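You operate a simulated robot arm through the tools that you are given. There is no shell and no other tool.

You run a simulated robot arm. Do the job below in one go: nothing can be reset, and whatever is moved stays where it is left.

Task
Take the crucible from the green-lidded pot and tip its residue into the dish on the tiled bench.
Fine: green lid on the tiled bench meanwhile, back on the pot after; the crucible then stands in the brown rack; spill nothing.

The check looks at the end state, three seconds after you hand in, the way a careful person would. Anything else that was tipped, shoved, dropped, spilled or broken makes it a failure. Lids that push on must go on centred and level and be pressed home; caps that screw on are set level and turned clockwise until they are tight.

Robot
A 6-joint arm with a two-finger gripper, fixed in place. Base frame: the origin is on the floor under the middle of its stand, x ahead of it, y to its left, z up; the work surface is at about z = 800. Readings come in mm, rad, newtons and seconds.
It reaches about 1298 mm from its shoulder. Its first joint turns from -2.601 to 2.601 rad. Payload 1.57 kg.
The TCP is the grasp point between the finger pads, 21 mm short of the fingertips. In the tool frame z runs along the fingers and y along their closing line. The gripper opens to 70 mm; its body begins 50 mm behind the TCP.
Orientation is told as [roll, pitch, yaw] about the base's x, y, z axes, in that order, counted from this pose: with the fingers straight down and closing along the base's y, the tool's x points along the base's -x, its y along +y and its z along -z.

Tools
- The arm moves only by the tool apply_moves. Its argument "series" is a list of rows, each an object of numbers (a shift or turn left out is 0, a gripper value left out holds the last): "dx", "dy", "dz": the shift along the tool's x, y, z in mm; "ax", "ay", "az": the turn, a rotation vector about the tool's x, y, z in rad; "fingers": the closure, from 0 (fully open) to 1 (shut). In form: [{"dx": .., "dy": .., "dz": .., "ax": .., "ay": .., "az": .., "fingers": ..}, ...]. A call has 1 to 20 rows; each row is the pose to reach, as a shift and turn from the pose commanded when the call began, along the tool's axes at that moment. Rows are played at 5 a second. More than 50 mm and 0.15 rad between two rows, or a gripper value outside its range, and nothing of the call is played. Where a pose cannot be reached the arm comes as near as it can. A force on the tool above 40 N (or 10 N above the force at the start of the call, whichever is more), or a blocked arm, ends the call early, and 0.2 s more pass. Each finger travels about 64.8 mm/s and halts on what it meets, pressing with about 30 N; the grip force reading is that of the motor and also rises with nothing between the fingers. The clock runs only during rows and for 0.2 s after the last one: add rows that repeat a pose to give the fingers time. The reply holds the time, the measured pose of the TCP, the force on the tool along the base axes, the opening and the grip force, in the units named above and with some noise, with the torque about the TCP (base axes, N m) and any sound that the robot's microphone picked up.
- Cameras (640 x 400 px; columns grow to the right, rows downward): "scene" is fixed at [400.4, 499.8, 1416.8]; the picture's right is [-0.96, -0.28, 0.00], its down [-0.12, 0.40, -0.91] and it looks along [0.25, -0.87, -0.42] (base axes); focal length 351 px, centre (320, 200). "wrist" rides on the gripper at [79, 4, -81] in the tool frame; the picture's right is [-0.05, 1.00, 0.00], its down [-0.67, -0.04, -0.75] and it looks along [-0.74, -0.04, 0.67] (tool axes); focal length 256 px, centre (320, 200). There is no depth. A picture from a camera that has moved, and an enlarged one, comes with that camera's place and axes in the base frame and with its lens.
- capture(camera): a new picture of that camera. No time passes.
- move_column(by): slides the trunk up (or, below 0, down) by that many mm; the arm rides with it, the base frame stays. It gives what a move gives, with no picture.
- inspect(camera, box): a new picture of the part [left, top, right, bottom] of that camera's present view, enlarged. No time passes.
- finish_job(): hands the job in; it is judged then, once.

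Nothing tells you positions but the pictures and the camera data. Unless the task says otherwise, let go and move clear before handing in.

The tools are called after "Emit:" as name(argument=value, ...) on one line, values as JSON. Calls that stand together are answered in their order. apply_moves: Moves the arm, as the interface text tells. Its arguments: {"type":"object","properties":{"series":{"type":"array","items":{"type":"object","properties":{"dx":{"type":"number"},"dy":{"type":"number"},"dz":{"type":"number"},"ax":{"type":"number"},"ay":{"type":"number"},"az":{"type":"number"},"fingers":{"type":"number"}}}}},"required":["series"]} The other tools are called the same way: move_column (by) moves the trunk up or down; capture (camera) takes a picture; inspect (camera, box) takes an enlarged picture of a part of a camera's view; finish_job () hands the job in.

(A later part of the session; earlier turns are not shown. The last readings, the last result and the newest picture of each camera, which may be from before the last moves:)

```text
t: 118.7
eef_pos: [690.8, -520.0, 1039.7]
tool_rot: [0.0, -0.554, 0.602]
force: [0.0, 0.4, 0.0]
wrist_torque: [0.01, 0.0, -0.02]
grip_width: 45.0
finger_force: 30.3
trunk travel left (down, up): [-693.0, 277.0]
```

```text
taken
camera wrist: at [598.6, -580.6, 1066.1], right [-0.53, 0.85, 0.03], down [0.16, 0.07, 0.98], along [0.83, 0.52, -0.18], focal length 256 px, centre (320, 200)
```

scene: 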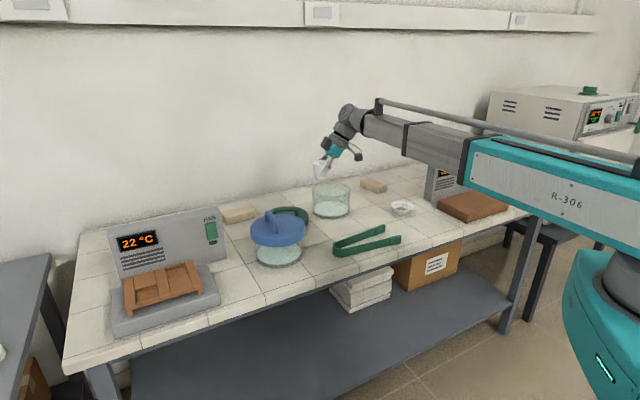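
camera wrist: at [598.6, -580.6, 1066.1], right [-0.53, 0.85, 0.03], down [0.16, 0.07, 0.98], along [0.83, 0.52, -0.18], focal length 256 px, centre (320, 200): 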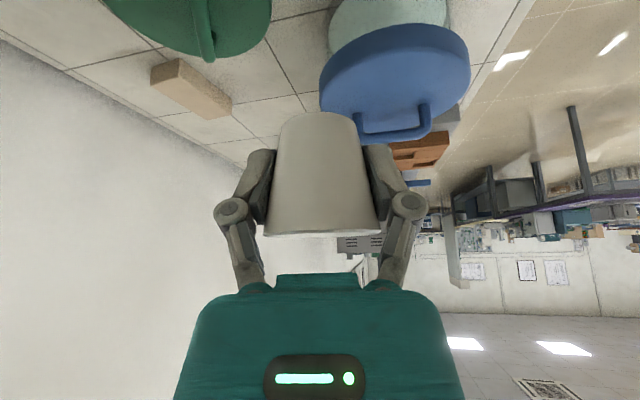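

Spot (690, -520) is reached with the crucible upright. Lowering most of the way, then a check.

Emit:
move_column(by=-185)

Emit:
capture(camera="wrist")

Emit:
inspect(camera="scene", box=[250, 140, 410, 260])

```text
t: 120.8
eef_pos: [690.9, -520.3, 855.0]
tool_rot: [0.001, -0.555, 0.6]
force: [-0.2, 0.2, -0.2]
wrist_torque: [0.01, 0.04, -0.03]
grip_width: 44.4
finger_force: 30.4
trunk travel left (down, up): [-508.0, 462.0]
```

```text
taken
camera wrist: at [598.5, -580.5, 881.2], right [-0.53, 0.85, 0.03], down [0.16, 0.07, 0.98], along [0.83, 0.52, -0.18], focal length 256 px, centre (320, 200)
```

wrist: 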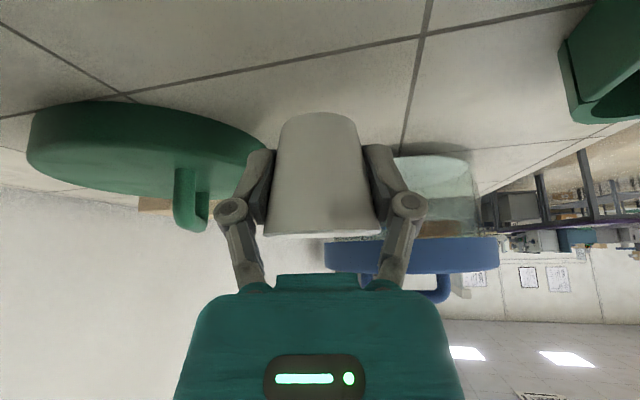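

```text
3.33 times, centred on (330, 200) of scene
camera zoom: at [400.4, 499.8, 1416.8], right [-0.96, -0.28, 0.0], down [-0.12, 0.4, -0.91], along [0.25, -0.87, -0.42], focal length 1169 px, centre (287, 200)
```

zoom: 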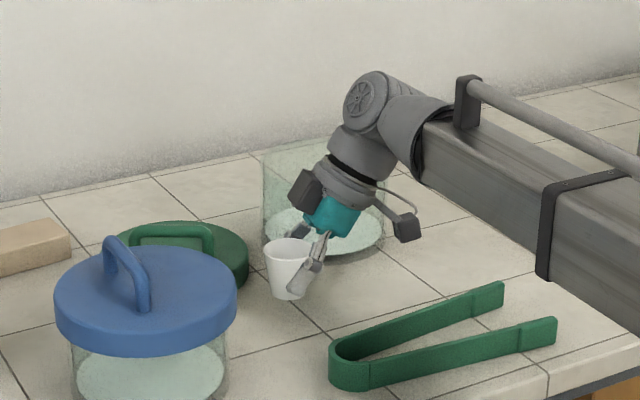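

Emit:
move_column(by=-20)

Emit:
move_column(by=-3)

Emit:
inspect(camera="scene", box=[300, 195, 360, 245])

```text
t: 121.5
eef_pos: [691.3, -519.1, 834.0]
tool_rot: [-0.001, -0.553, 0.6]
force: [0.4, -0.7, -0.1]
wrist_torque: [0.0, 0.01, -0.02]
grip_width: 44.5
finger_force: 29.5
trunk travel left (down, up): [-488.0, 482.0]
```

```text
t: 122.0
eef_pos: [690.5, -520.4, 831.7]
tool_rot: [0.002, -0.553, 0.598]
force: [-0.7, 0.4, 0.2]
wrist_torque: [-0.04, -0.02, 0.01]
grip_width: 45.0
finger_force: 30.6
trunk travel left (down, up): [-485.0, 485.0]
```

```text
8.00 times, centred on (330, 220) of scene
camera zoom: at [400.4, 499.8, 1416.8], right [-0.96, -0.28, 0.0], down [-0.12, 0.4, -0.91], along [0.25, -0.87, -0.42], focal length 2806 px, centre (240, 40)
```

zoom: 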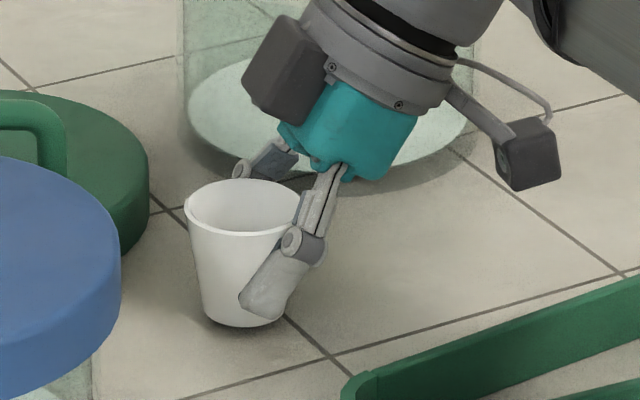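

Emit:
move_column(by=-1)

Emit:
move_column(by=-0.5)

Emit:
apply_moves(series=[{"fingers": 0.36}, {"fingers": 0.33}, {"fingers": 0.28}, {"fingers": 0.2}, {"fingers": 0.1}, {"fingers": 0.0}, {"fingers": 0.0}])

Emit:
inspect(camera="scene", box=[300, 195, 360, 245])

Emit:
capture(camera="wrist")

```text
t: 122.5
eef_pos: [690.2, -520.2, 830.4]
tool_rot: [0.001, -0.553, 0.601]
force: [-0.8, 0.8, -0.6]
wrist_torque: [0.02, 0.02, 0.01]
grip_width: 44.7
finger_force: 29.7
trunk travel left (down, up): [-484.0, 486.0]
```

```text
t: 123.0
eef_pos: [691.5, -519.7, 829.7]
tool_rot: [-0.001, -0.554, 0.6]
force: [-0.2, -0.8, -1.1]
wrist_torque: [0.02, -0.03, -0.01]
grip_width: 44.7
finger_force: 29.3
trunk travel left (down, up): [-484.0, 486.0]
```

```text
t: 124.6
eef_pos: [691.0, -521.1, 830.1]
tool_rot: [-0.001, -0.552, 0.601]
force: [1.3, 1.0, -0.5]
wrist_torque: [0.02, -0.03, -0.02]
grip_width: 69.9
finger_force: 0.1
trunk travel left (down, up): [-484.0, 486.0]
```

```text
8.00 times, centred on (330, 220) of scene
camera zoom: at [400.4, 499.8, 1416.8], right [-0.96, -0.28, 0.0], down [-0.12, 0.4, -0.91], along [0.25, -0.87, -0.42], focal length 2806 px, centre (240, 40)
```

zoom: 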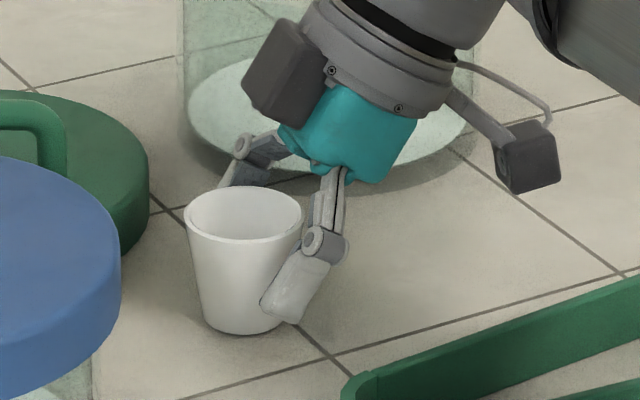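

```text
taken
camera wrist: at [598.5, -580.5, 856.6], right [-0.53, 0.85, 0.03], down [0.16, 0.07, 0.98], along [0.83, 0.52, -0.18], focal length 256 px, centre (320, 200)
```

wrist: 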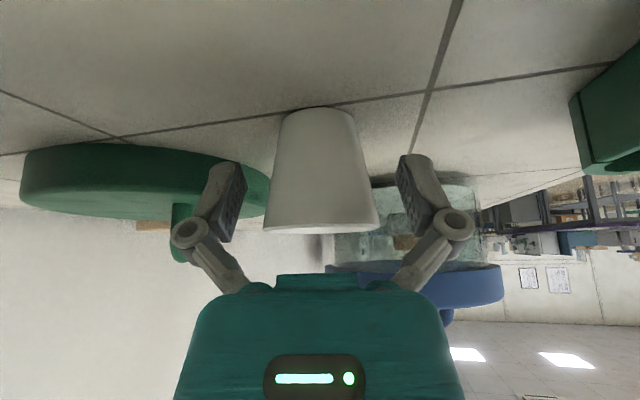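

Set down upright. Rising clear and returning the tool to vertical above it.

Emit:
move_column(by=100)

Emit:
apply_moves(series=[{"ay": 0.1}, {"ay": 0.22}, {"ay": 0.34}, {"ay": 0.46}, {"ay": 0.553}, {"ay": 0.553}])

Emit:
capture(camera="wrist")

Emit:
inspect(camera="wrist", box=[240, 40, 400, 180])

```text
t: 125.9
eef_pos: [690.5, -520.8, 931.3]
tool_rot: [0.0, -0.553, 0.601]
force: [0.0, -0.4, 0.9]
wrist_torque: [0.03, 0.01, 0.02]
grip_width: 69.8
finger_force: 0.0
trunk travel left (down, up): [-584.0, 386.0]
```

```text
t: 127.3
eef_pos: [689.9, -520.3, 902.9]
tool_rot: [0.002, 0.001, 0.6]
force: [-1.5, -0.4, -0.1]
wrist_torque: [0.01, 0.01, 0.02]
grip_width: 70.2
finger_force: 0.1
out of reach, approached as far as the arm can: row 1, 2, 3, 4, 5, 6
trunk travel left (down, up): [-584.0, 386.0]
```

```text
taken
camera wrist: at [623.0, -562.3, 982.7], right [-0.52, 0.85, 0.0], down [0.57, 0.35, 0.74], along [0.64, 0.39, -0.67], focal length 256 px, centre (320, 200)
```

wrist: 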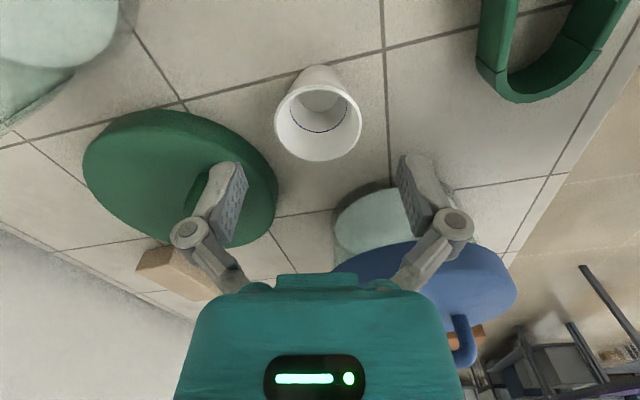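

```text
2.86 times, centred on (320, 110) of wrist
camera zoom: at [623.0, -562.3, 982.7], right [-0.52, 0.85, 0.0], down [0.57, 0.35, 0.74], along [0.64, 0.39, -0.67], focal length 731 px, centre (320, 457)
```

zoom: 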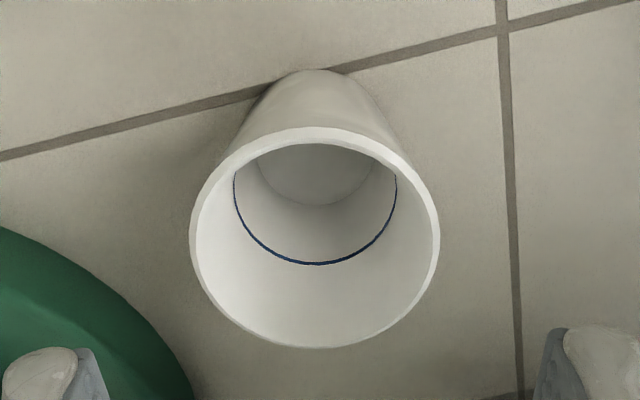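

The crucible is clean and empty. I'll centre and go down to grip it upright, a bit higher this time.

Emit:
apply_moves(series=[{"dx": -1.2, "dy": -1.1}, {"dx": -1.2, "dy": -1.1}])

Emit:
move_column(by=-35)

Emit:
capture(camera="wrist")

```text
t: 127.9
eef_pos: [691.8, -519.7, 901.7]
tool_rot: [0.0, 0.0, 0.599]
force: [0.7, -0.4, -0.2]
wrist_torque: [0.02, -0.01, 0.04]
grip_width: 69.9
finger_force: 0.1
trunk travel left (down, up): [-584.0, 386.0]
```

```text
t: 128.7
eef_pos: [691.9, -520.2, 867.0]
tool_rot: [0.0, -0.001, 0.601]
force: [-0.2, 0.3, 0.3]
wrist_torque: [-0.01, 0.01, 0.01]
grip_width: 69.9
finger_force: 0.0
trunk travel left (down, up): [-549.0, 421.0]
```

```text
taken
camera wrist: at [624.4, -562.5, 947.6], right [-0.52, 0.85, 0.0], down [0.57, 0.35, 0.75], along [0.64, 0.39, -0.67], focal length 256 px, centre (320, 200)
```

wrist: 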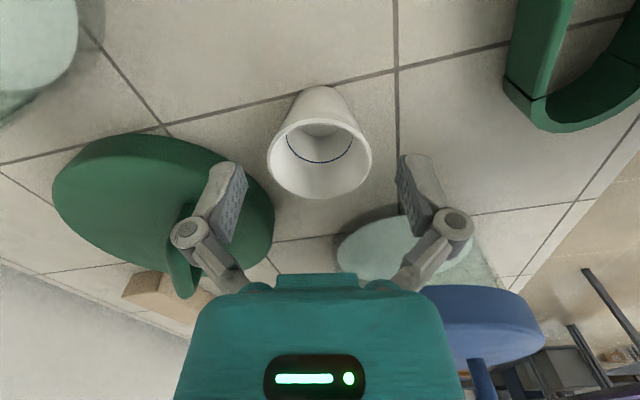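

Emit:
move_column(by=-28)

Emit:
apply_moves(series=[{"fingers": 0.1}, {"fingers": 0.15}, {"fingers": 0.2}, {"fingers": 0.24}, {"fingers": 0.27}, {"fingers": 0.3}, {"fingers": 0.33}, {"fingers": 0.36}, {"fingers": 0.4}, {"fingers": 0.45}, {"fingers": 0.5}, {"fingers": 0.5}, {"fingers": 0.5}])

Emit:
capture(camera="wrist")

Emit:
inspect(camera="scene", box=[300, 195, 360, 245])

```text
t: 129.4
eef_pos: [690.6, -518.8, 839.1]
tool_rot: [-0.001, 0.001, 0.602]
force: [0.0, 1.0, -0.1]
wrist_torque: [0.01, 0.01, -0.01]
grip_width: 70.1
finger_force: 0.1
trunk travel left (down, up): [-521.0, 449.0]
```

```text
t: 132.2
eef_pos: [691.4, -520.1, 839.5]
tool_rot: [0.0, 0.0, 0.6]
force: [0.3, 0.5, 3.6]
wrist_torque: [0.04, -0.03, -0.02]
grip_width: 45.4
finger_force: 29.8
trunk travel left (down, up): [-521.0, 449.0]
```

```text
taken
camera wrist: at [624.3, -562.4, 919.8], right [-0.52, 0.85, 0.0], down [0.57, 0.35, 0.75], along [0.64, 0.39, -0.67], focal length 256 px, centre (320, 200)
```

wrist: 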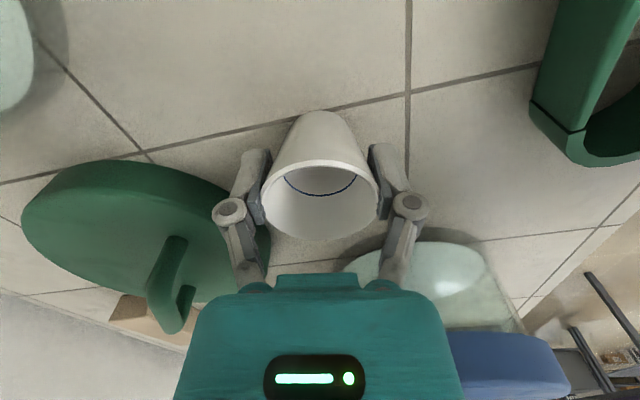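

```text
8.00 times, centred on (330, 220) of scene
camera zoom: at [400.4, 499.8, 1416.8], right [-0.96, -0.28, 0.0], down [-0.12, 0.4, -0.91], along [0.25, -0.87, -0.42], focal length 2806 px, centre (240, 40)
```

zoom: 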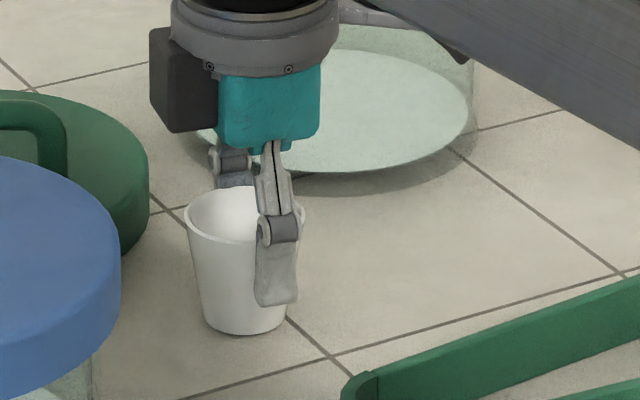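

Gripped. Lifting and checking.

Emit:
move_column(by=15)

Emit:
capture(camera="wrist")

Emit:
inspect(camera="scene", box=[300, 190, 360, 240])

```text
t: 132.9
eef_pos: [691.3, -519.2, 853.8]
tool_rot: [-0.001, 0.002, 0.6]
force: [0.3, 0.2, 0.1]
wrist_torque: [0.01, 0.0, -0.01]
grip_width: 45.3
finger_force: 30.1
trunk travel left (down, up): [-536.0, 434.0]
```

```text
taken
camera wrist: at [624.5, -562.5, 934.6], right [-0.52, 0.85, 0.0], down [0.57, 0.35, 0.75], along [0.64, 0.39, -0.67], focal length 256 px, centre (320, 200)
```

wrist: 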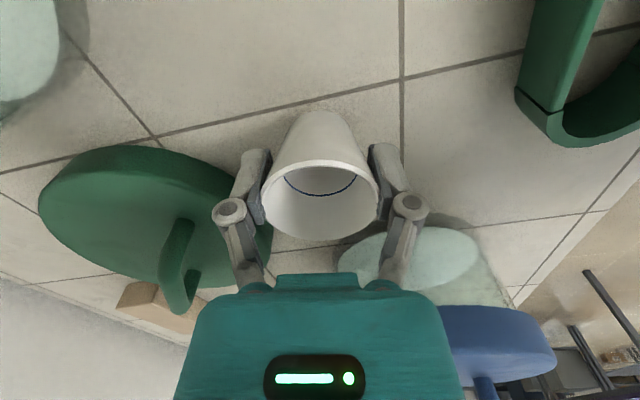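

```text
8.00 times, centred on (330, 215) of scene
camera zoom: at [400.4, 499.8, 1416.8], right [-0.96, -0.28, 0.0], down [-0.12, 0.4, -0.91], along [0.25, -0.87, -0.42], focal length 2806 px, centre (240, 80)
```

zoom: 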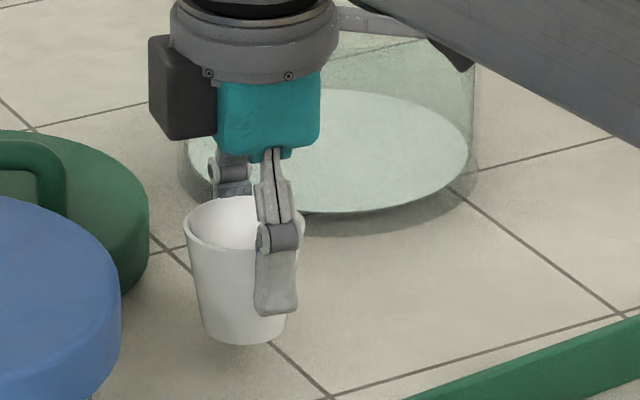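

Secure. Raising high and carrying it over to above the rack's front pocket.

Emit:
move_column(by=190)

Emit:
apply_moves(series=[{"dx": -5.3, "dy": 2.4, "az": 0.014}, {"dx": -18.4, "dy": 8.5, "az": 0.049}, {"dx": -36.8, "dy": 17.1, "az": 0.098}, {"dx": -63.1, "dy": 29.3, "az": 0.168}, {"dx": -92, "dy": 42.7, "az": 0.245}, {"dx": -120.9, "dy": 56.1, "az": 0.322}, {"dx": -152.4, "dy": 70.7, "az": 0.406}, {"dx": -183.9, "dy": 85.4, "az": 0.49}, {"dx": -215.5, "dy": 100, "az": 0.574}, {"dx": -247, "dy": 114.6, "az": 0.658}, {"dx": -278.5, "dy": 129.3, "az": 0.742}, {"dx": -310, "dy": 143.9, "az": 0.826}, {"dx": -341.6, "dy": 158.5, "az": 0.91}, {"dx": -373.1, "dy": 173.2, "az": 0.994}, {"dx": -404.6, "dy": 187.8, "az": 1.078}, {"dx": -436.2, "dy": 202.4, "az": 1.162}, {"dx": -462.4, "dy": 214.6, "az": 1.232}, {"dx": -488.7, "dy": 226.8, "az": 1.302}, {"dx": -509.7, "dy": 236.6, "az": 1.358}, {"dx": -525.5, "dy": 243.9, "az": 1.4}])

Emit:
capture(camera="wrist")

Emit:
capture(camera="scene")

```text
t: 134.9
eef_pos: [690.9, -519.7, 1045.1]
tool_rot: [-0.002, 0.002, 0.601]
force: [0.1, 0.1, -1.0]
wrist_torque: [-0.03, -0.01, 0.0]
grip_width: 45.4
finger_force: 29.9
trunk travel left (down, up): [-726.0, 244.0]
```

```text
t: 139.1
eef_pos: [987.1, -21.8, 1043.7]
tool_rot: [-0.001, -0.001, -0.8]
force: [-0.3, 0.0, 0.8]
wrist_torque: [0.0, 0.0, -0.03]
grip_width: 45.6
finger_force: 30.4
trunk travel left (down, up): [-726.0, 244.0]
```

```text
taken
camera wrist: at [935.5, 37.6, 1124.5], right [0.75, 0.66, 0.0], down [0.44, -0.5, 0.74], along [0.49, -0.56, -0.67], focal length 256 px, centre (320, 200)
```

wrist: 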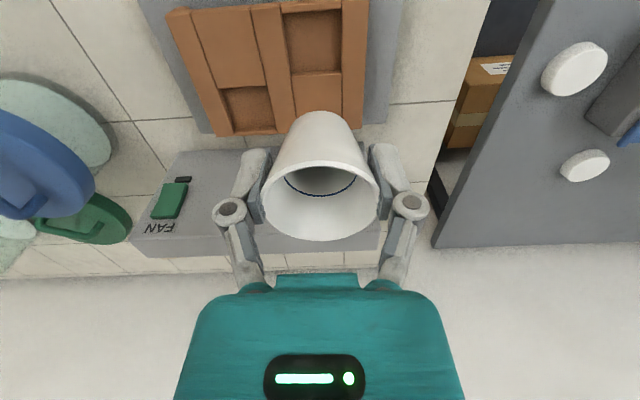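

```text
taken
```

scene: 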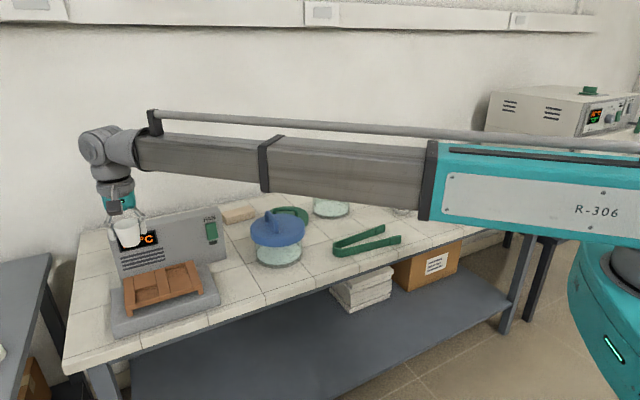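

Emit:
inspect(camera="wrist", box=[150, 0, 410, 150])

Emit:
inspect(camera="scene", box=[70, 130, 230, 330])

```text
2.46 times, centred on (280, 75) of wrist
camera zoom: at [935.5, 37.6, 1124.5], right [0.75, 0.66, 0.0], down [0.44, -0.5, 0.74], along [0.49, -0.56, -0.67], focal length 630 px, centre (418, 508)
```

zoom: 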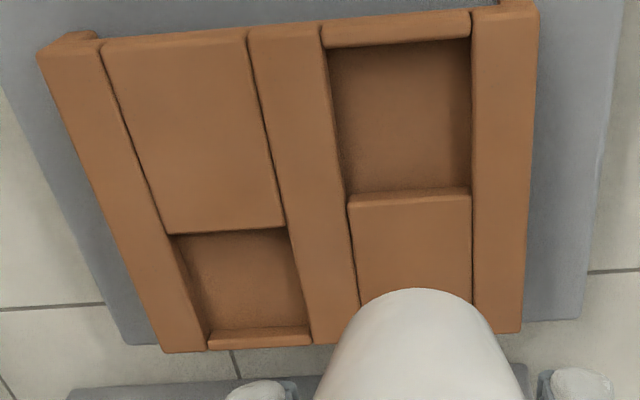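

```text
2.00 times, centred on (150, 230) of scene
camera zoom: at [400.4, 499.8, 1416.8], right [-0.96, -0.28, 0.0], down [-0.12, 0.4, -0.91], along [0.25, -0.87, -0.42], focal length 702 px, centre (660, 140)
```

zoom: 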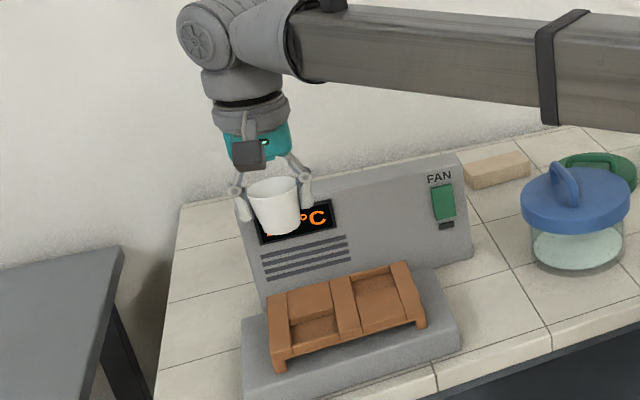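

The pocket opening spans about 53 × 50 mm and its centre is 5 mm to one side of the tool. Correcting and lowering partway.

Emit:
apply_moves(series=[{"dx": -0.3, "dy": -2.5}, {"dx": -0.8, "dy": -5.3}, {"dx": -0.8, "dy": -5.3}])

Emit:
move_column(by=-90)

Emit:
capture(camera="wrist")

Emit:
inspect(camera="wrist", box=[200, 0, 440, 180])

Emit:
inspect(camera="scene", box=[80, 180, 230, 330])

```text
t: 139.9
eef_pos: [983.4, -27.4, 1045.0]
tool_rot: [-0.002, -0.001, -0.8]
force: [-0.8, -0.4, 0.2]
wrist_torque: [0.01, 0.02, 0.0]
grip_width: 45.3
finger_force: 30.0
trunk travel left (down, up): [-726.0, 244.0]
```

```text
t: 141.2
eef_pos: [982.6, -26.7, 954.3]
tool_rot: [-0.001, 0.0, -0.798]
force: [0.6, 0.3, -0.2]
wrist_torque: [0.01, 0.01, 0.01]
grip_width: 45.7
finger_force: 30.2
trunk travel left (down, up): [-636.0, 334.0]
```

```text
taken
camera wrist: at [932.0, 32.7, 1034.7], right [0.75, 0.66, 0.0], down [0.44, -0.5, 0.74], along [0.49, -0.56, -0.67], focal length 256 px, centre (320, 200)
```

wrist: 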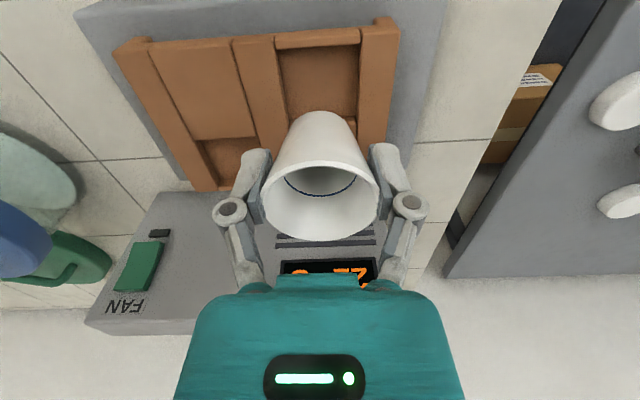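

```text
2.22 times, centred on (320, 90) of wrist
camera zoom: at [932.0, 32.7, 1034.7], right [0.75, 0.66, 0.0], down [0.44, -0.5, 0.74], along [0.49, -0.56, -0.67], focal length 569 px, centre (320, 444)
```

zoom: 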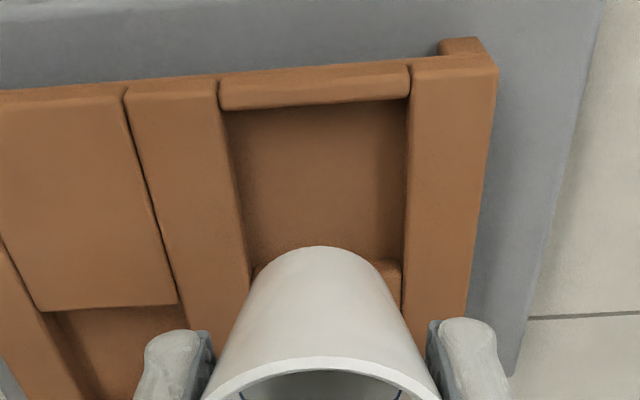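

```text
2.67 times, centred on (155, 255) of scene
camera zoom: at [400.4, 499.8, 1416.8], right [-0.96, -0.28, 0.0], down [-0.12, 0.4, -0.91], along [0.25, -0.87, -0.42], focal length 935 px, centre (760, 53)
```

zoom: 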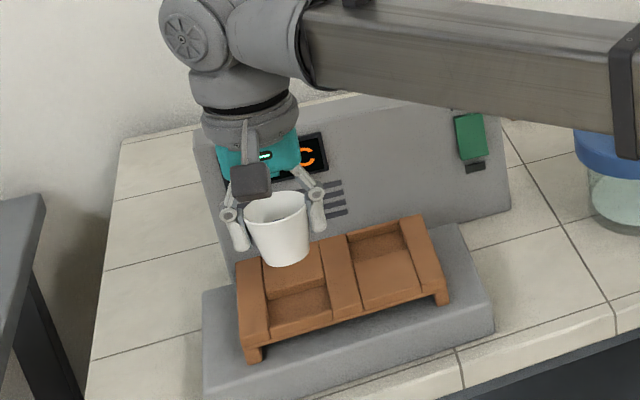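

The crucible is centred over the pocket within about 3 mm. Small correction and lowering closer.

Emit:
apply_moves(series=[{"dx": -2.5, "dy": -0.3}, {"dx": -2.5, "dy": -0.3}])

Emit:
move_column(by=-45)

Emit:
capture(camera="wrist")

Emit:
inspect(camera="scene", box=[90, 210, 210, 330])

```text
t: 141.8
eef_pos: [984.7, -27.3, 954.3]
tool_rot: [0.0, -0.001, -0.799]
force: [0.2, -0.7, -0.8]
wrist_torque: [-0.04, 0.03, 0.0]
grip_width: 45.4
finger_force: 29.6
trunk travel left (down, up): [-636.0, 334.0]
```

```text
t: 142.7
eef_pos: [983.8, -27.9, 910.4]
tool_rot: [0.001, 0.001, -0.799]
force: [0.7, -0.4, 5.3]
wrist_torque: [-0.05, -0.12, 0.02]
grip_width: 45.2
finger_force: 30.3
trunk travel left (down, up): [-591.0, 379.0]
```

```text
taken
camera wrist: at [933.2, 30.9, 990.0], right [0.75, 0.66, 0.0], down [0.44, -0.5, 0.74], along [0.49, -0.56, -0.67], focal length 256 px, centre (320, 200)
```

wrist: 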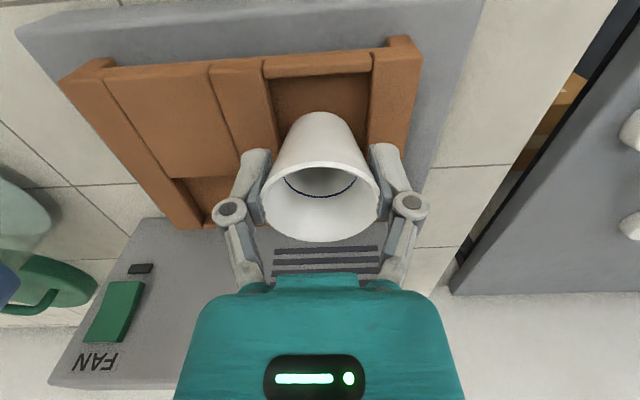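

```text
3.33 times, centred on (150, 270) of scene
camera zoom: at [400.4, 499.8, 1416.8], right [-0.96, -0.28, 0.0], down [-0.12, 0.4, -0.91], along [0.25, -0.87, -0.42], focal length 1169 px, centre (887, -33)
```

zoom: 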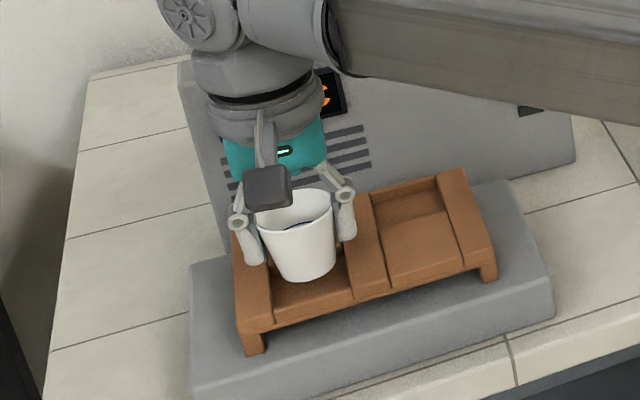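

Contact came earlier than expected: comparing two views, the rack's top is at about z 877, so the pocket's centre is really about 5 mm nearer me than I assumed. I'll lift off, shift, and re-check.

Emit:
move_column(by=14)

Emit:
apply_moves(series=[{"dx": 2.5}, {"dx": 5}, {"dx": 5}])

Emit:
capture(camera="wrist")

Emit:
inspect(camera="wrist", box=[220, 30, 440, 250])

Emit:
inspect(camera="scene", box=[110, 230, 190, 310])

```text
t: 143.3
eef_pos: [985.8, -28.4, 922.8]
tool_rot: [0.001, 0.001, -0.801]
force: [0.4, -0.1, -1.1]
wrist_torque: [0.01, 0.01, -0.01]
grip_width: 45.3
finger_force: 30.1
trunk travel left (down, up): [-605.0, 365.0]
```

```text
t: 144.1
eef_pos: [981.8, -24.2, 923.4]
tool_rot: [0.0, 0.002, -0.8]
force: [-0.9, 0.0, -1.0]
wrist_torque: [0.0, 0.0, 0.01]
grip_width: 45.5
finger_force: 29.6
trunk travel left (down, up): [-605.0, 365.0]
```

```text
taken
camera wrist: at [930.1, 34.3, 1003.6], right [0.75, 0.66, 0.0], down [0.44, -0.5, 0.74], along [0.49, -0.56, -0.67], focal length 256 px, centre (320, 200)
```

wrist: 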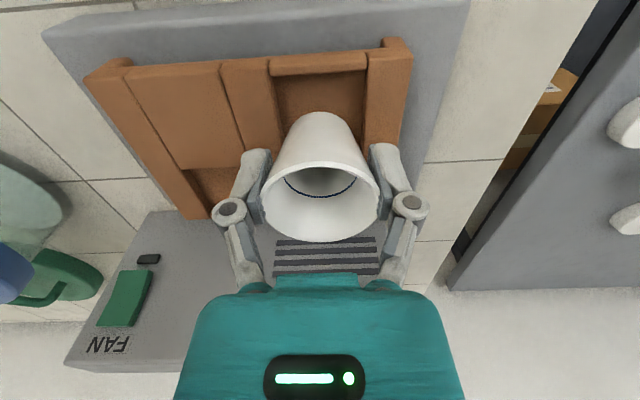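

```text
1.82 times, centred on (330, 140) of wrist
camera zoom: at [930.1, 34.3, 1003.6], right [0.75, 0.66, 0.0], down [0.44, -0.5, 0.74], along [0.49, -0.56, -0.67], focal length 465 px, centre (302, 309)
```

zoom: 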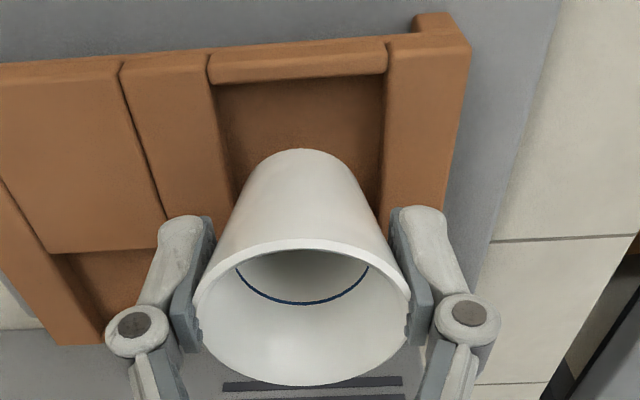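

```text
5.00 times, centred on (150, 270) of scene
camera zoom: at [400.4, 499.8, 1416.8], right [-0.96, -0.28, 0.0], down [-0.12, 0.4, -0.91], along [0.25, -0.87, -0.42], focal length 1754 px, centre (1170, -150)
```

zoom: 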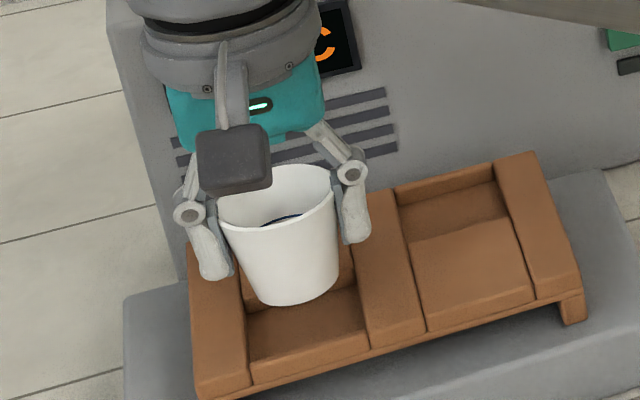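

Recomputed from three views, the crucible is now within 2 mm of the pocket's centre. Lowering carefully with force checks.

Emit:
move_column(by=-10)

Emit:
move_column(by=-3)

Emit:
inspect(camera="scene", box=[120, 240, 190, 310])

Emit:
inspect(camera="wrist", box=[220, 30, 440, 250])

```text
t: 144.7
eef_pos: [981.6, -24.2, 913.7]
tool_rot: [0.001, -0.001, -0.8]
force: [0.4, -0.1, 0.1]
wrist_torque: [-0.04, -0.03, 0.01]
grip_width: 45.4
finger_force: 29.0
trunk travel left (down, up): [-595.0, 375.0]
```

```text
t: 145.2
eef_pos: [981.4, -24.1, 910.2]
tool_rot: [-0.001, 0.001, -0.8]
force: [0.5, -1.3, -0.5]
wrist_torque: [-0.01, 0.0, 0.0]
grip_width: 45.5
finger_force: 29.9
trunk travel left (down, up): [-592.0, 378.0]
```

```text
5.71 times, centred on (155, 275) of scene
camera zoom: at [400.4, 499.8, 1416.8], right [-0.96, -0.28, 0.0], down [-0.12, 0.4, -0.91], along [0.25, -0.87, -0.42], focal length 2004 px, centre (1263, -229)
```

zoom: 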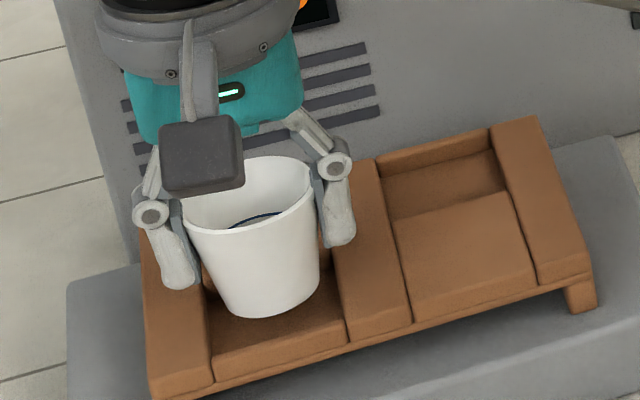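

```text
1.82 times, centred on (330, 140) of wrist
camera zoom: at [930.1, 34.1, 990.6], right [0.75, 0.66, 0.0], down [0.44, -0.5, 0.74], along [0.49, -0.56, -0.67], focal length 465 px, centre (302, 309)
```

zoom: 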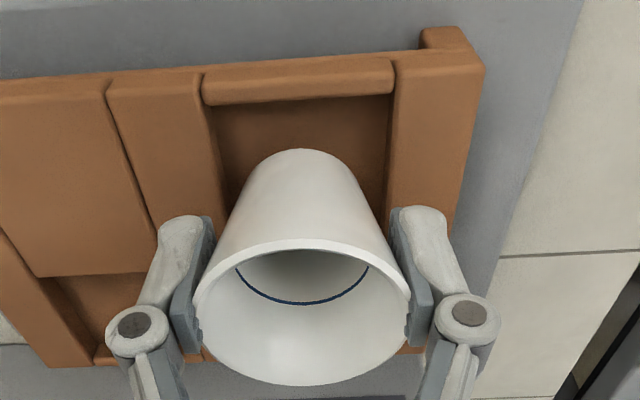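

No contact this time, so before it had caught the block's edge. Continuing down in small steps.

Emit:
move_column(by=-3)

Emit:
move_column(by=-2)

Emit:
move_column(by=-2)

Emit:
inspect(camera="scene", box=[120, 240, 190, 310])

```text
t: 145.7
eef_pos: [981.0, -25.1, 906.7]
tool_rot: [-0.001, -0.001, -0.801]
force: [0.4, 0.2, 0.1]
wrist_torque: [-0.03, -0.01, -0.02]
grip_width: 45.5
finger_force: 29.5
trunk travel left (down, up): [-589.0, 381.0]
```

```text
t: 146.2
eef_pos: [981.8, -24.4, 904.9]
tool_rot: [-0.001, 0.0, -0.799]
force: [0.3, -0.5, 0.0]
wrist_torque: [-0.01, 0.03, -0.02]
grip_width: 45.8
finger_force: 29.8
trunk travel left (down, up): [-587.0, 383.0]
```

```text
t: 146.8
eef_pos: [980.7, -24.9, 904.0]
tool_rot: [0.0, 0.001, -0.801]
force: [0.9, -0.1, -0.9]
wrist_torque: [-0.02, -0.03, -0.01]
grip_width: 45.5
finger_force: 29.9
trunk travel left (down, up): [-585.0, 385.0]
```

```text
5.71 times, centred on (155, 275) of scene
camera zoom: at [400.4, 499.8, 1416.8], right [-0.96, -0.28, 0.0], down [-0.12, 0.4, -0.91], along [0.25, -0.87, -0.42], focal length 2004 px, centre (1263, -229)
```

zoom: 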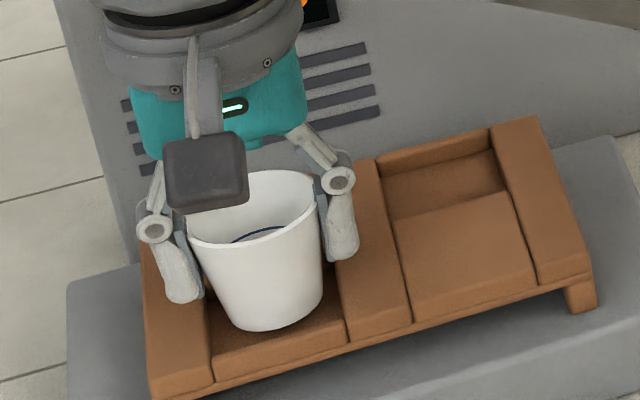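

Emit:
move_column(by=-2)

Emit:
move_column(by=-1.5)

Emit:
move_column(by=-1.5)

```text
t: 147.3
eef_pos: [981.2, -24.6, 901.0]
tool_rot: [-0.001, 0.001, -0.799]
force: [-0.6, 0.5, -0.4]
wrist_torque: [0.01, -0.01, 0.0]
grip_width: 45.5
finger_force: 29.8
trunk travel left (down, up): [-583.0, 387.0]
```

```text
t: 147.8
eef_pos: [982.8, -23.4, 900.1]
tool_rot: [0.0, 0.001, -0.799]
force: [0.4, -0.7, 1.6]
wrist_torque: [0.01, -0.04, 0.0]
grip_width: 45.7
finger_force: 30.3
trunk travel left (down, up): [-581.0, 389.0]
```

```text
t: 148.3
eef_pos: [980.4, -24.7, 900.3]
tool_rot: [0.002, 0.0, -0.799]
force: [2.4, -1.2, 12.0]
wrist_torque: [-0.05, -0.05, 0.01]
grip_width: 45.8
finger_force: 29.8
trunk travel left (down, up): [-580.0, 390.0]
```

Firm floor contact (12 N). Easing off by 1 mm and releasing slowly.

Emit:
move_column(by=1)

Emit:
apply_moves(series=[{"fingers": 0.37}, {"fingers": 0.34}, {"fingers": 0.3}, {"fingers": 0.24}, {"fingers": 0.17}, {"fingers": 0.1}, {"fingers": 0.08}, {"fingers": 0.08}])

Emit:
inspect(camera="scene", box=[120, 240, 190, 310])

Emit:
capture(camera="wrist")

```text
t: 148.8
eef_pos: [980.8, -25.8, 900.1]
tool_rot: [0.002, 0.001, -0.799]
force: [2.0, -0.7, 6.1]
wrist_torque: [0.06, -0.07, 0.01]
grip_width: 45.5
finger_force: 29.5
trunk travel left (down, up): [-581.0, 389.0]
```

```text
t: 150.6
eef_pos: [981.3, -23.7, 899.1]
tool_rot: [0.0, 0.0, -0.799]
force: [-0.2, 1.2, -0.4]
wrist_torque: [-0.01, 0.0, -0.02]
grip_width: 64.5
finger_force: 0.0
trunk travel left (down, up): [-581.0, 389.0]
```

```text
5.71 times, centred on (155, 275) of scene
camera zoom: at [400.4, 499.8, 1416.8], right [-0.96, -0.28, 0.0], down [-0.12, 0.4, -0.91], along [0.25, -0.87, -0.42], focal length 2004 px, centre (1263, -229)
```

zoom: 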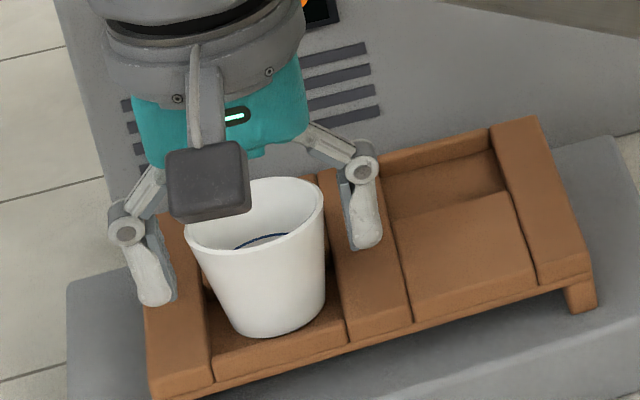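

```text
taken
camera wrist: at [930.2, 34.1, 979.6], right [0.75, 0.66, 0.0], down [0.44, -0.5, 0.74], along [0.49, -0.56, -0.67], focal length 256 px, centre (320, 200)
```

wrist: 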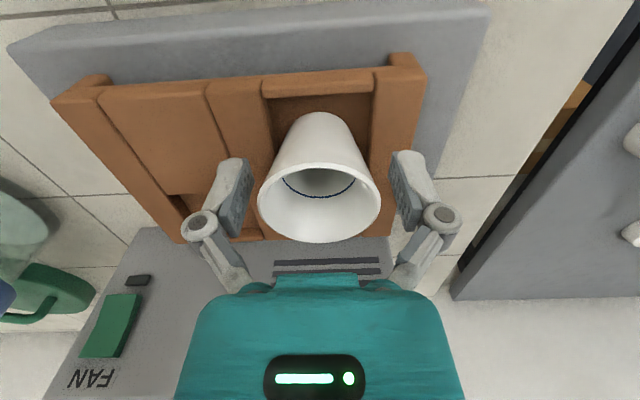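

It stands in the pocket. Rising straight up, then a look at the result.

Emit:
move_column(by=70)

Emit:
move_column(by=70)

Emit:
inspect(camera="scene", box=[110, 230, 200, 310])

Emit:
inspect(camera="wrist", box=[180, 0, 440, 150])

```text
t: 151.7
eef_pos: [982.8, -24.1, 968.8]
tool_rot: [0.001, 0.001, -0.799]
force: [0.2, 0.4, 0.2]
wrist_torque: [-0.03, 0.01, -0.02]
grip_width: 64.4
finger_force: 0.1
trunk travel left (down, up): [-651.0, 319.0]
```

```text
t: 152.8
eef_pos: [981.1, -23.7, 1038.9]
tool_rot: [0.001, 0.0, -0.799]
force: [0.3, -0.1, 0.8]
wrist_torque: [-0.02, 0.02, 0.03]
grip_width: 64.1
finger_force: 0.0
trunk travel left (down, up): [-721.0, 249.0]
```

```text
5.00 times, centred on (155, 270) of scene
camera zoom: at [400.4, 499.8, 1416.8], right [-0.96, -0.28, 0.0], down [-0.12, 0.4, -0.91], along [0.25, -0.87, -0.42], focal length 1754 px, centre (1145, -150)
```

zoom: 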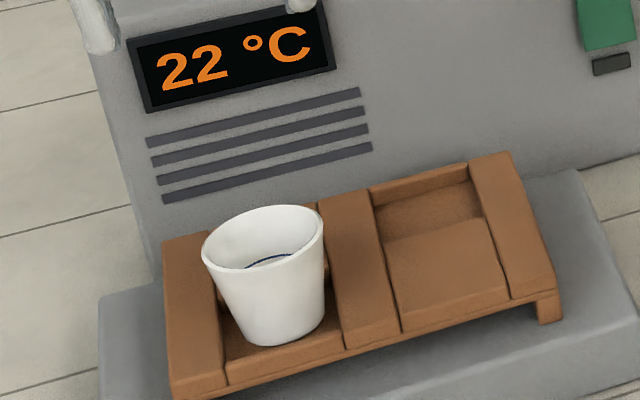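

```text
2.46 times, centred on (310, 75) of wrist
camera zoom: at [930.3, 34.1, 1119.5], right [0.75, 0.66, 0.0], down [0.44, -0.5, 0.74], along [0.49, -0.56, -0.67], focal length 630 px, centre (345, 508)
```

zoom: 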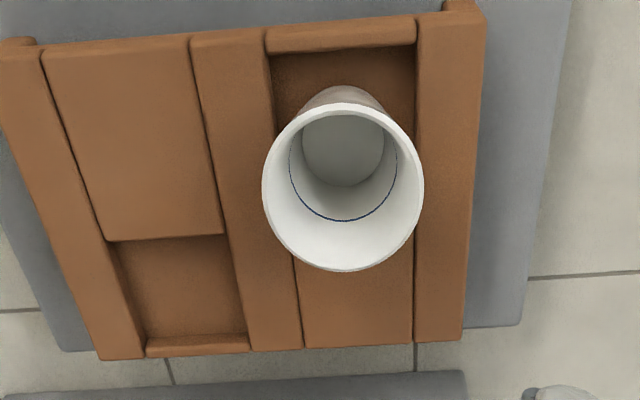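

Emit:
inspect(camera="scene", box=[132, 262, 172, 306])

Emit:
inspect(camera="wrist", box=[270, 0, 380, 120])

```text
9.09 times, centred on (152, 284) of scene
camera zoom: at [400.4, 499.8, 1416.8], right [-0.96, -0.28, 0.0], down [-0.12, 0.4, -0.91], along [0.25, -0.87, -0.42], focal length 3189 px, centre (1847, -564)
```

zoom: 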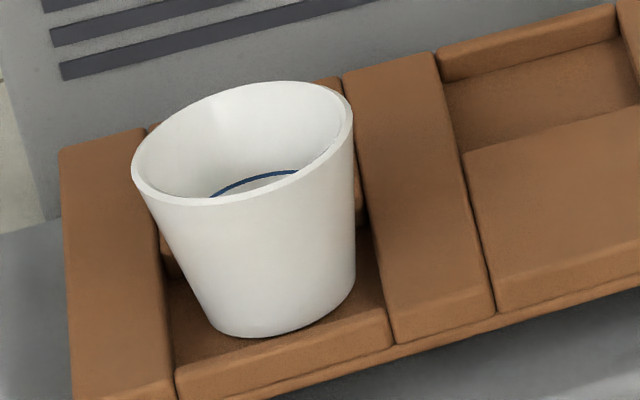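

```text
3.33 times, centred on (325, 60) of wrist
camera zoom: at [930.3, 34.1, 1119.5], right [0.75, 0.66, 0.0], down [0.44, -0.5, 0.74], along [0.49, -0.56, -0.67], focal length 853 px, centre (303, 667)
```

zoom: 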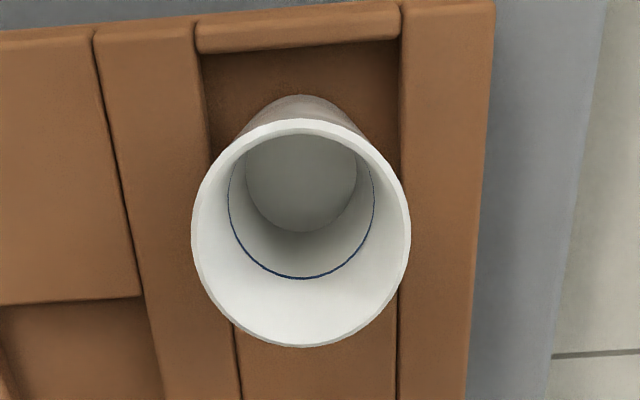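

The crucible is upright on the pocket's floor. Now back to the green lid: moving above where I left it, with the same hand orientation as when I released it.

Emit:
apply_moves(series=[{"dx": -4.2, "dy": -7.1, "az": -0.016, "fingers": 0.08}, {"dx": -14.1, "dy": -23.6, "az": -0.054}, {"dx": -28.2, "dy": -47.2, "az": -0.107}, {"dx": -45.2, "dy": -75.5, "az": -0.171}, {"dx": -62.1, "dy": -103.8, "az": -0.235}, {"dx": -79, "dy": -132, "az": -0.3}, {"dx": -95.9, "dy": -160.3, "az": -0.364}, {"dx": -112.9, "dy": -188.6, "az": -0.428}, {"dx": -129.8, "dy": -216.9, "az": -0.492}, {"dx": -146.7, "dy": -245.2, "az": -0.556}, {"dx": -163.7, "dy": -273.5, "az": -0.621}, {"dx": -180.6, "dy": -301.8, "az": -0.685}, {"dx": -197.5, "dy": -330.1, "az": -0.749}, {"dx": -214.5, "dy": -358.4, "az": -0.813}, {"dx": -231.4, "dy": -386.7, "az": -0.877}, {"dx": -248.3, "dy": -415, "az": -0.942}, {"dx": -262.4, "dy": -438.6, "az": -0.995}, {"dx": -273.7, "dy": -457.5, "az": -1.038}, {"dx": -282.2, "dy": -471.6, "az": -1.07}, {"dx": -282.2, "dy": -471.6, "az": -1.07}])

Emit:
capture(camera="wrist")

Emit:
capture(camera="scene")

```text
t: 157.0
eef_pos: [841.2, -555.7, 1039.3]
tool_rot: [-0.002, 0.0, 0.272]
force: [0.4, 0.1, -0.1]
wrist_torque: [0.02, 0.02, 0.01]
grip_width: 64.4
finger_force: 0.1
trunk travel left (down, up): [-721.0, 249.0]
```

```text
taken
camera wrist: at [763.5, -574.4, 1119.6], right [-0.22, 0.98, 0.0], down [0.65, 0.14, 0.75], along [0.73, 0.16, -0.67], focal length 256 px, centre (320, 200)
```

wrist: 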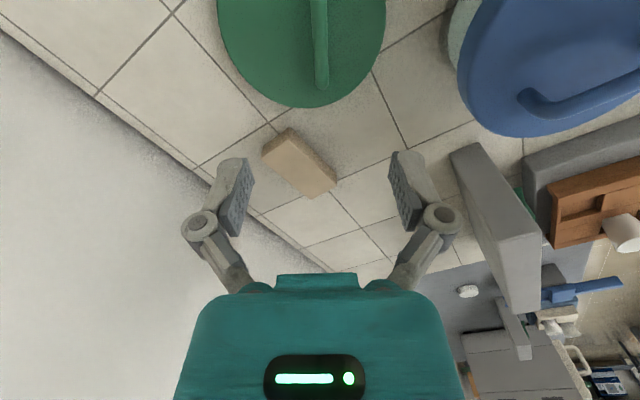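

```text
taken
```

scene: 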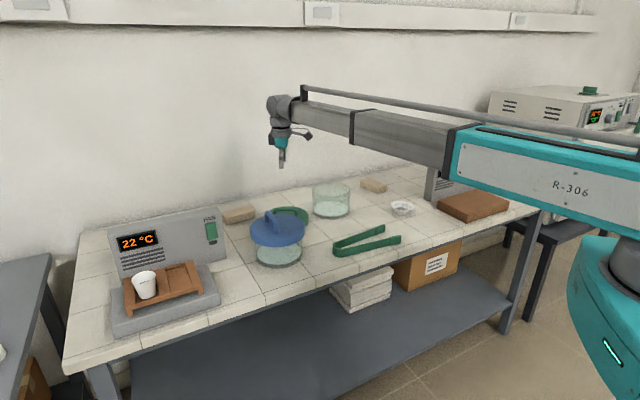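

Emit:
move_column(by=-135)

Emit:
capture(camera="wrist")

Emit:
inspect(camera="scene", box=[230, 150, 350, 250])

```text
t: 158.6
eef_pos: [839.2, -555.4, 904.2]
tool_rot: [-0.001, 0.0, 0.271]
force: [-0.5, -0.2, 0.0]
wrist_torque: [0.0, 0.0, 0.02]
grip_width: 64.4
finger_force: 0.0
trunk travel left (down, up): [-586.0, 384.0]
```

```text
taken
camera wrist: at [763.4, -574.2, 984.7], right [-0.22, 0.98, 0.0], down [0.65, 0.14, 0.75], along [0.73, 0.16, -0.67], focal length 256 px, centre (320, 200)
```

wrist: 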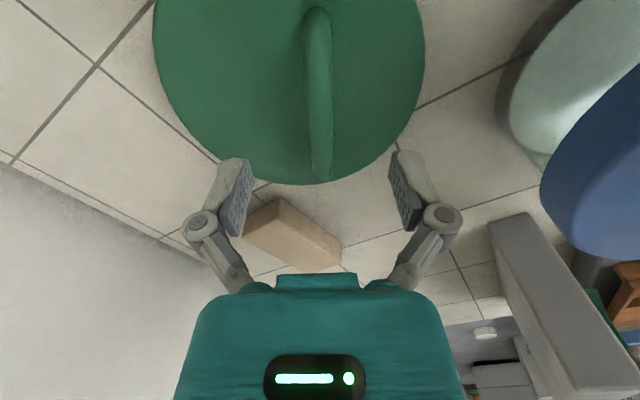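

```text
4.00 times, centred on (290, 200) of scene
camera zoom: at [400.4, 499.8, 1416.8], right [-0.96, -0.28, 0.0], down [-0.12, 0.4, -0.91], along [0.25, -0.87, -0.42], focal length 1403 px, centre (440, 200)
```

zoom: 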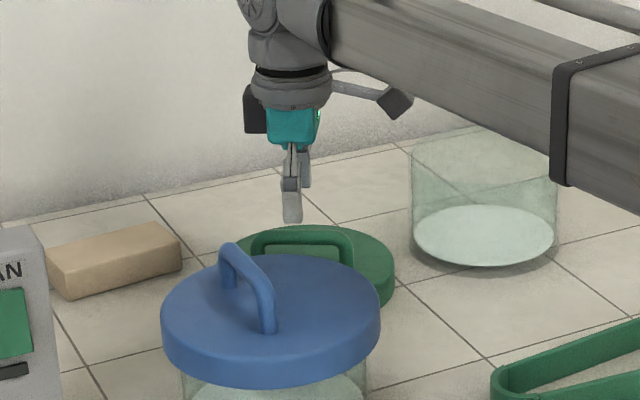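

Emit:
move_column(by=-40)

Emit:
capture(camera="wrist")

Emit:
inspect(camera="scene", box=[240, 160, 340, 240])

```text
t: 159.4
eef_pos: [840.2, -556.0, 863.5]
tool_rot: [-0.002, -0.001, 0.271]
force: [-0.1, -0.3, 0.5]
wrist_torque: [0.02, 0.0, 0.0]
grip_width: 64.2
finger_force: 0.0
trunk travel left (down, up): [-546.0, 424.0]
```

```text
taken
camera wrist: at [763.4, -574.2, 944.6], right [-0.22, 0.98, 0.0], down [0.65, 0.14, 0.75], along [0.73, 0.16, -0.67], focal length 256 px, centre (320, 200)
```

wrist: 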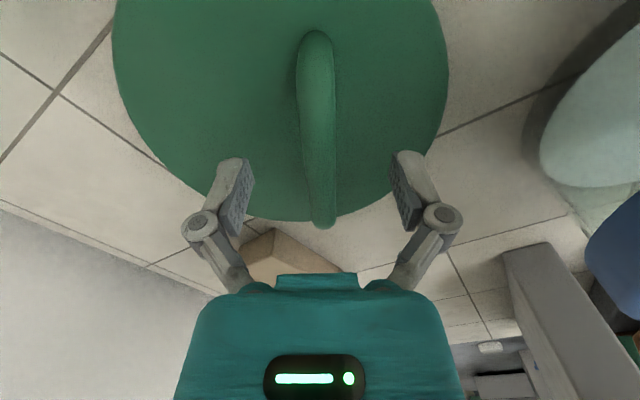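

```text
5.00 times, centred on (290, 200) of scene
camera zoom: at [400.4, 499.8, 1416.8], right [-0.96, -0.28, 0.0], down [-0.12, 0.4, -0.91], along [0.25, -0.87, -0.42], focal length 1754 px, centre (470, 200)
```

zoom: 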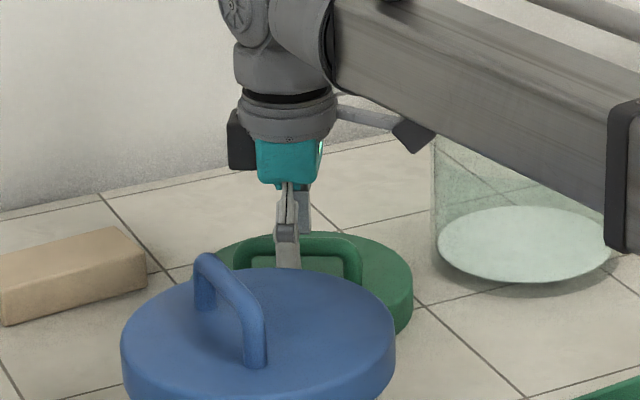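

Emit:
move_column(by=-19)

Emit:
apply_moves(series=[{"fingers": 0.3}, {"fingers": 0.5}, {"fingers": 0.65}, {"fingers": 0.75}, {"fingers": 0.8}, {"fingers": 0.85}, {"fingers": 0.9}, {"fingers": 1}, {"fingers": 1}, {"fingers": 1}])

Emit:
capture(camera="wrist")

```text
t: 160.1
eef_pos: [841.2, -555.3, 846.2]
tool_rot: [-0.001, 0.0, 0.271]
force: [-0.1, 0.4, -0.1]
wrist_torque: [-0.01, 0.02, -0.03]
grip_width: 64.3
finger_force: 0.0
trunk travel left (down, up): [-527.0, 443.0]
```

```text
t: 162.3
eef_pos: [839.7, -555.6, 846.5]
tool_rot: [-0.001, -0.003, 0.271]
force: [-2.3, 1.6, 9.4]
wrist_torque: [-0.09, -0.12, -0.01]
grip_width: 11.9
finger_force: 29.7
trunk travel left (down, up): [-527.0, 443.0]
```

```text
taken
camera wrist: at [762.6, -573.6, 926.6], right [-0.22, 0.98, 0.0], down [0.65, 0.14, 0.75], along [0.73, 0.16, -0.67], focal length 256 px, centre (320, 200)
```

wrist: 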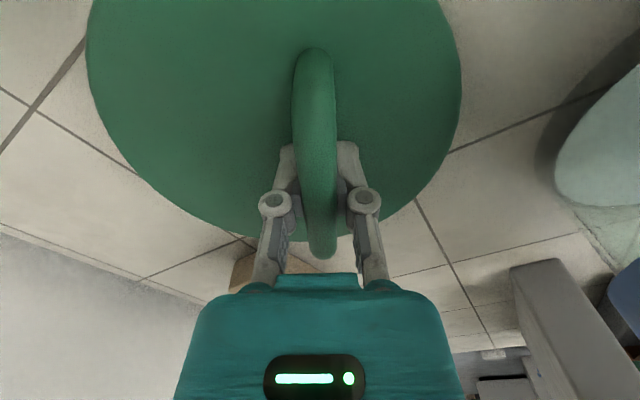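

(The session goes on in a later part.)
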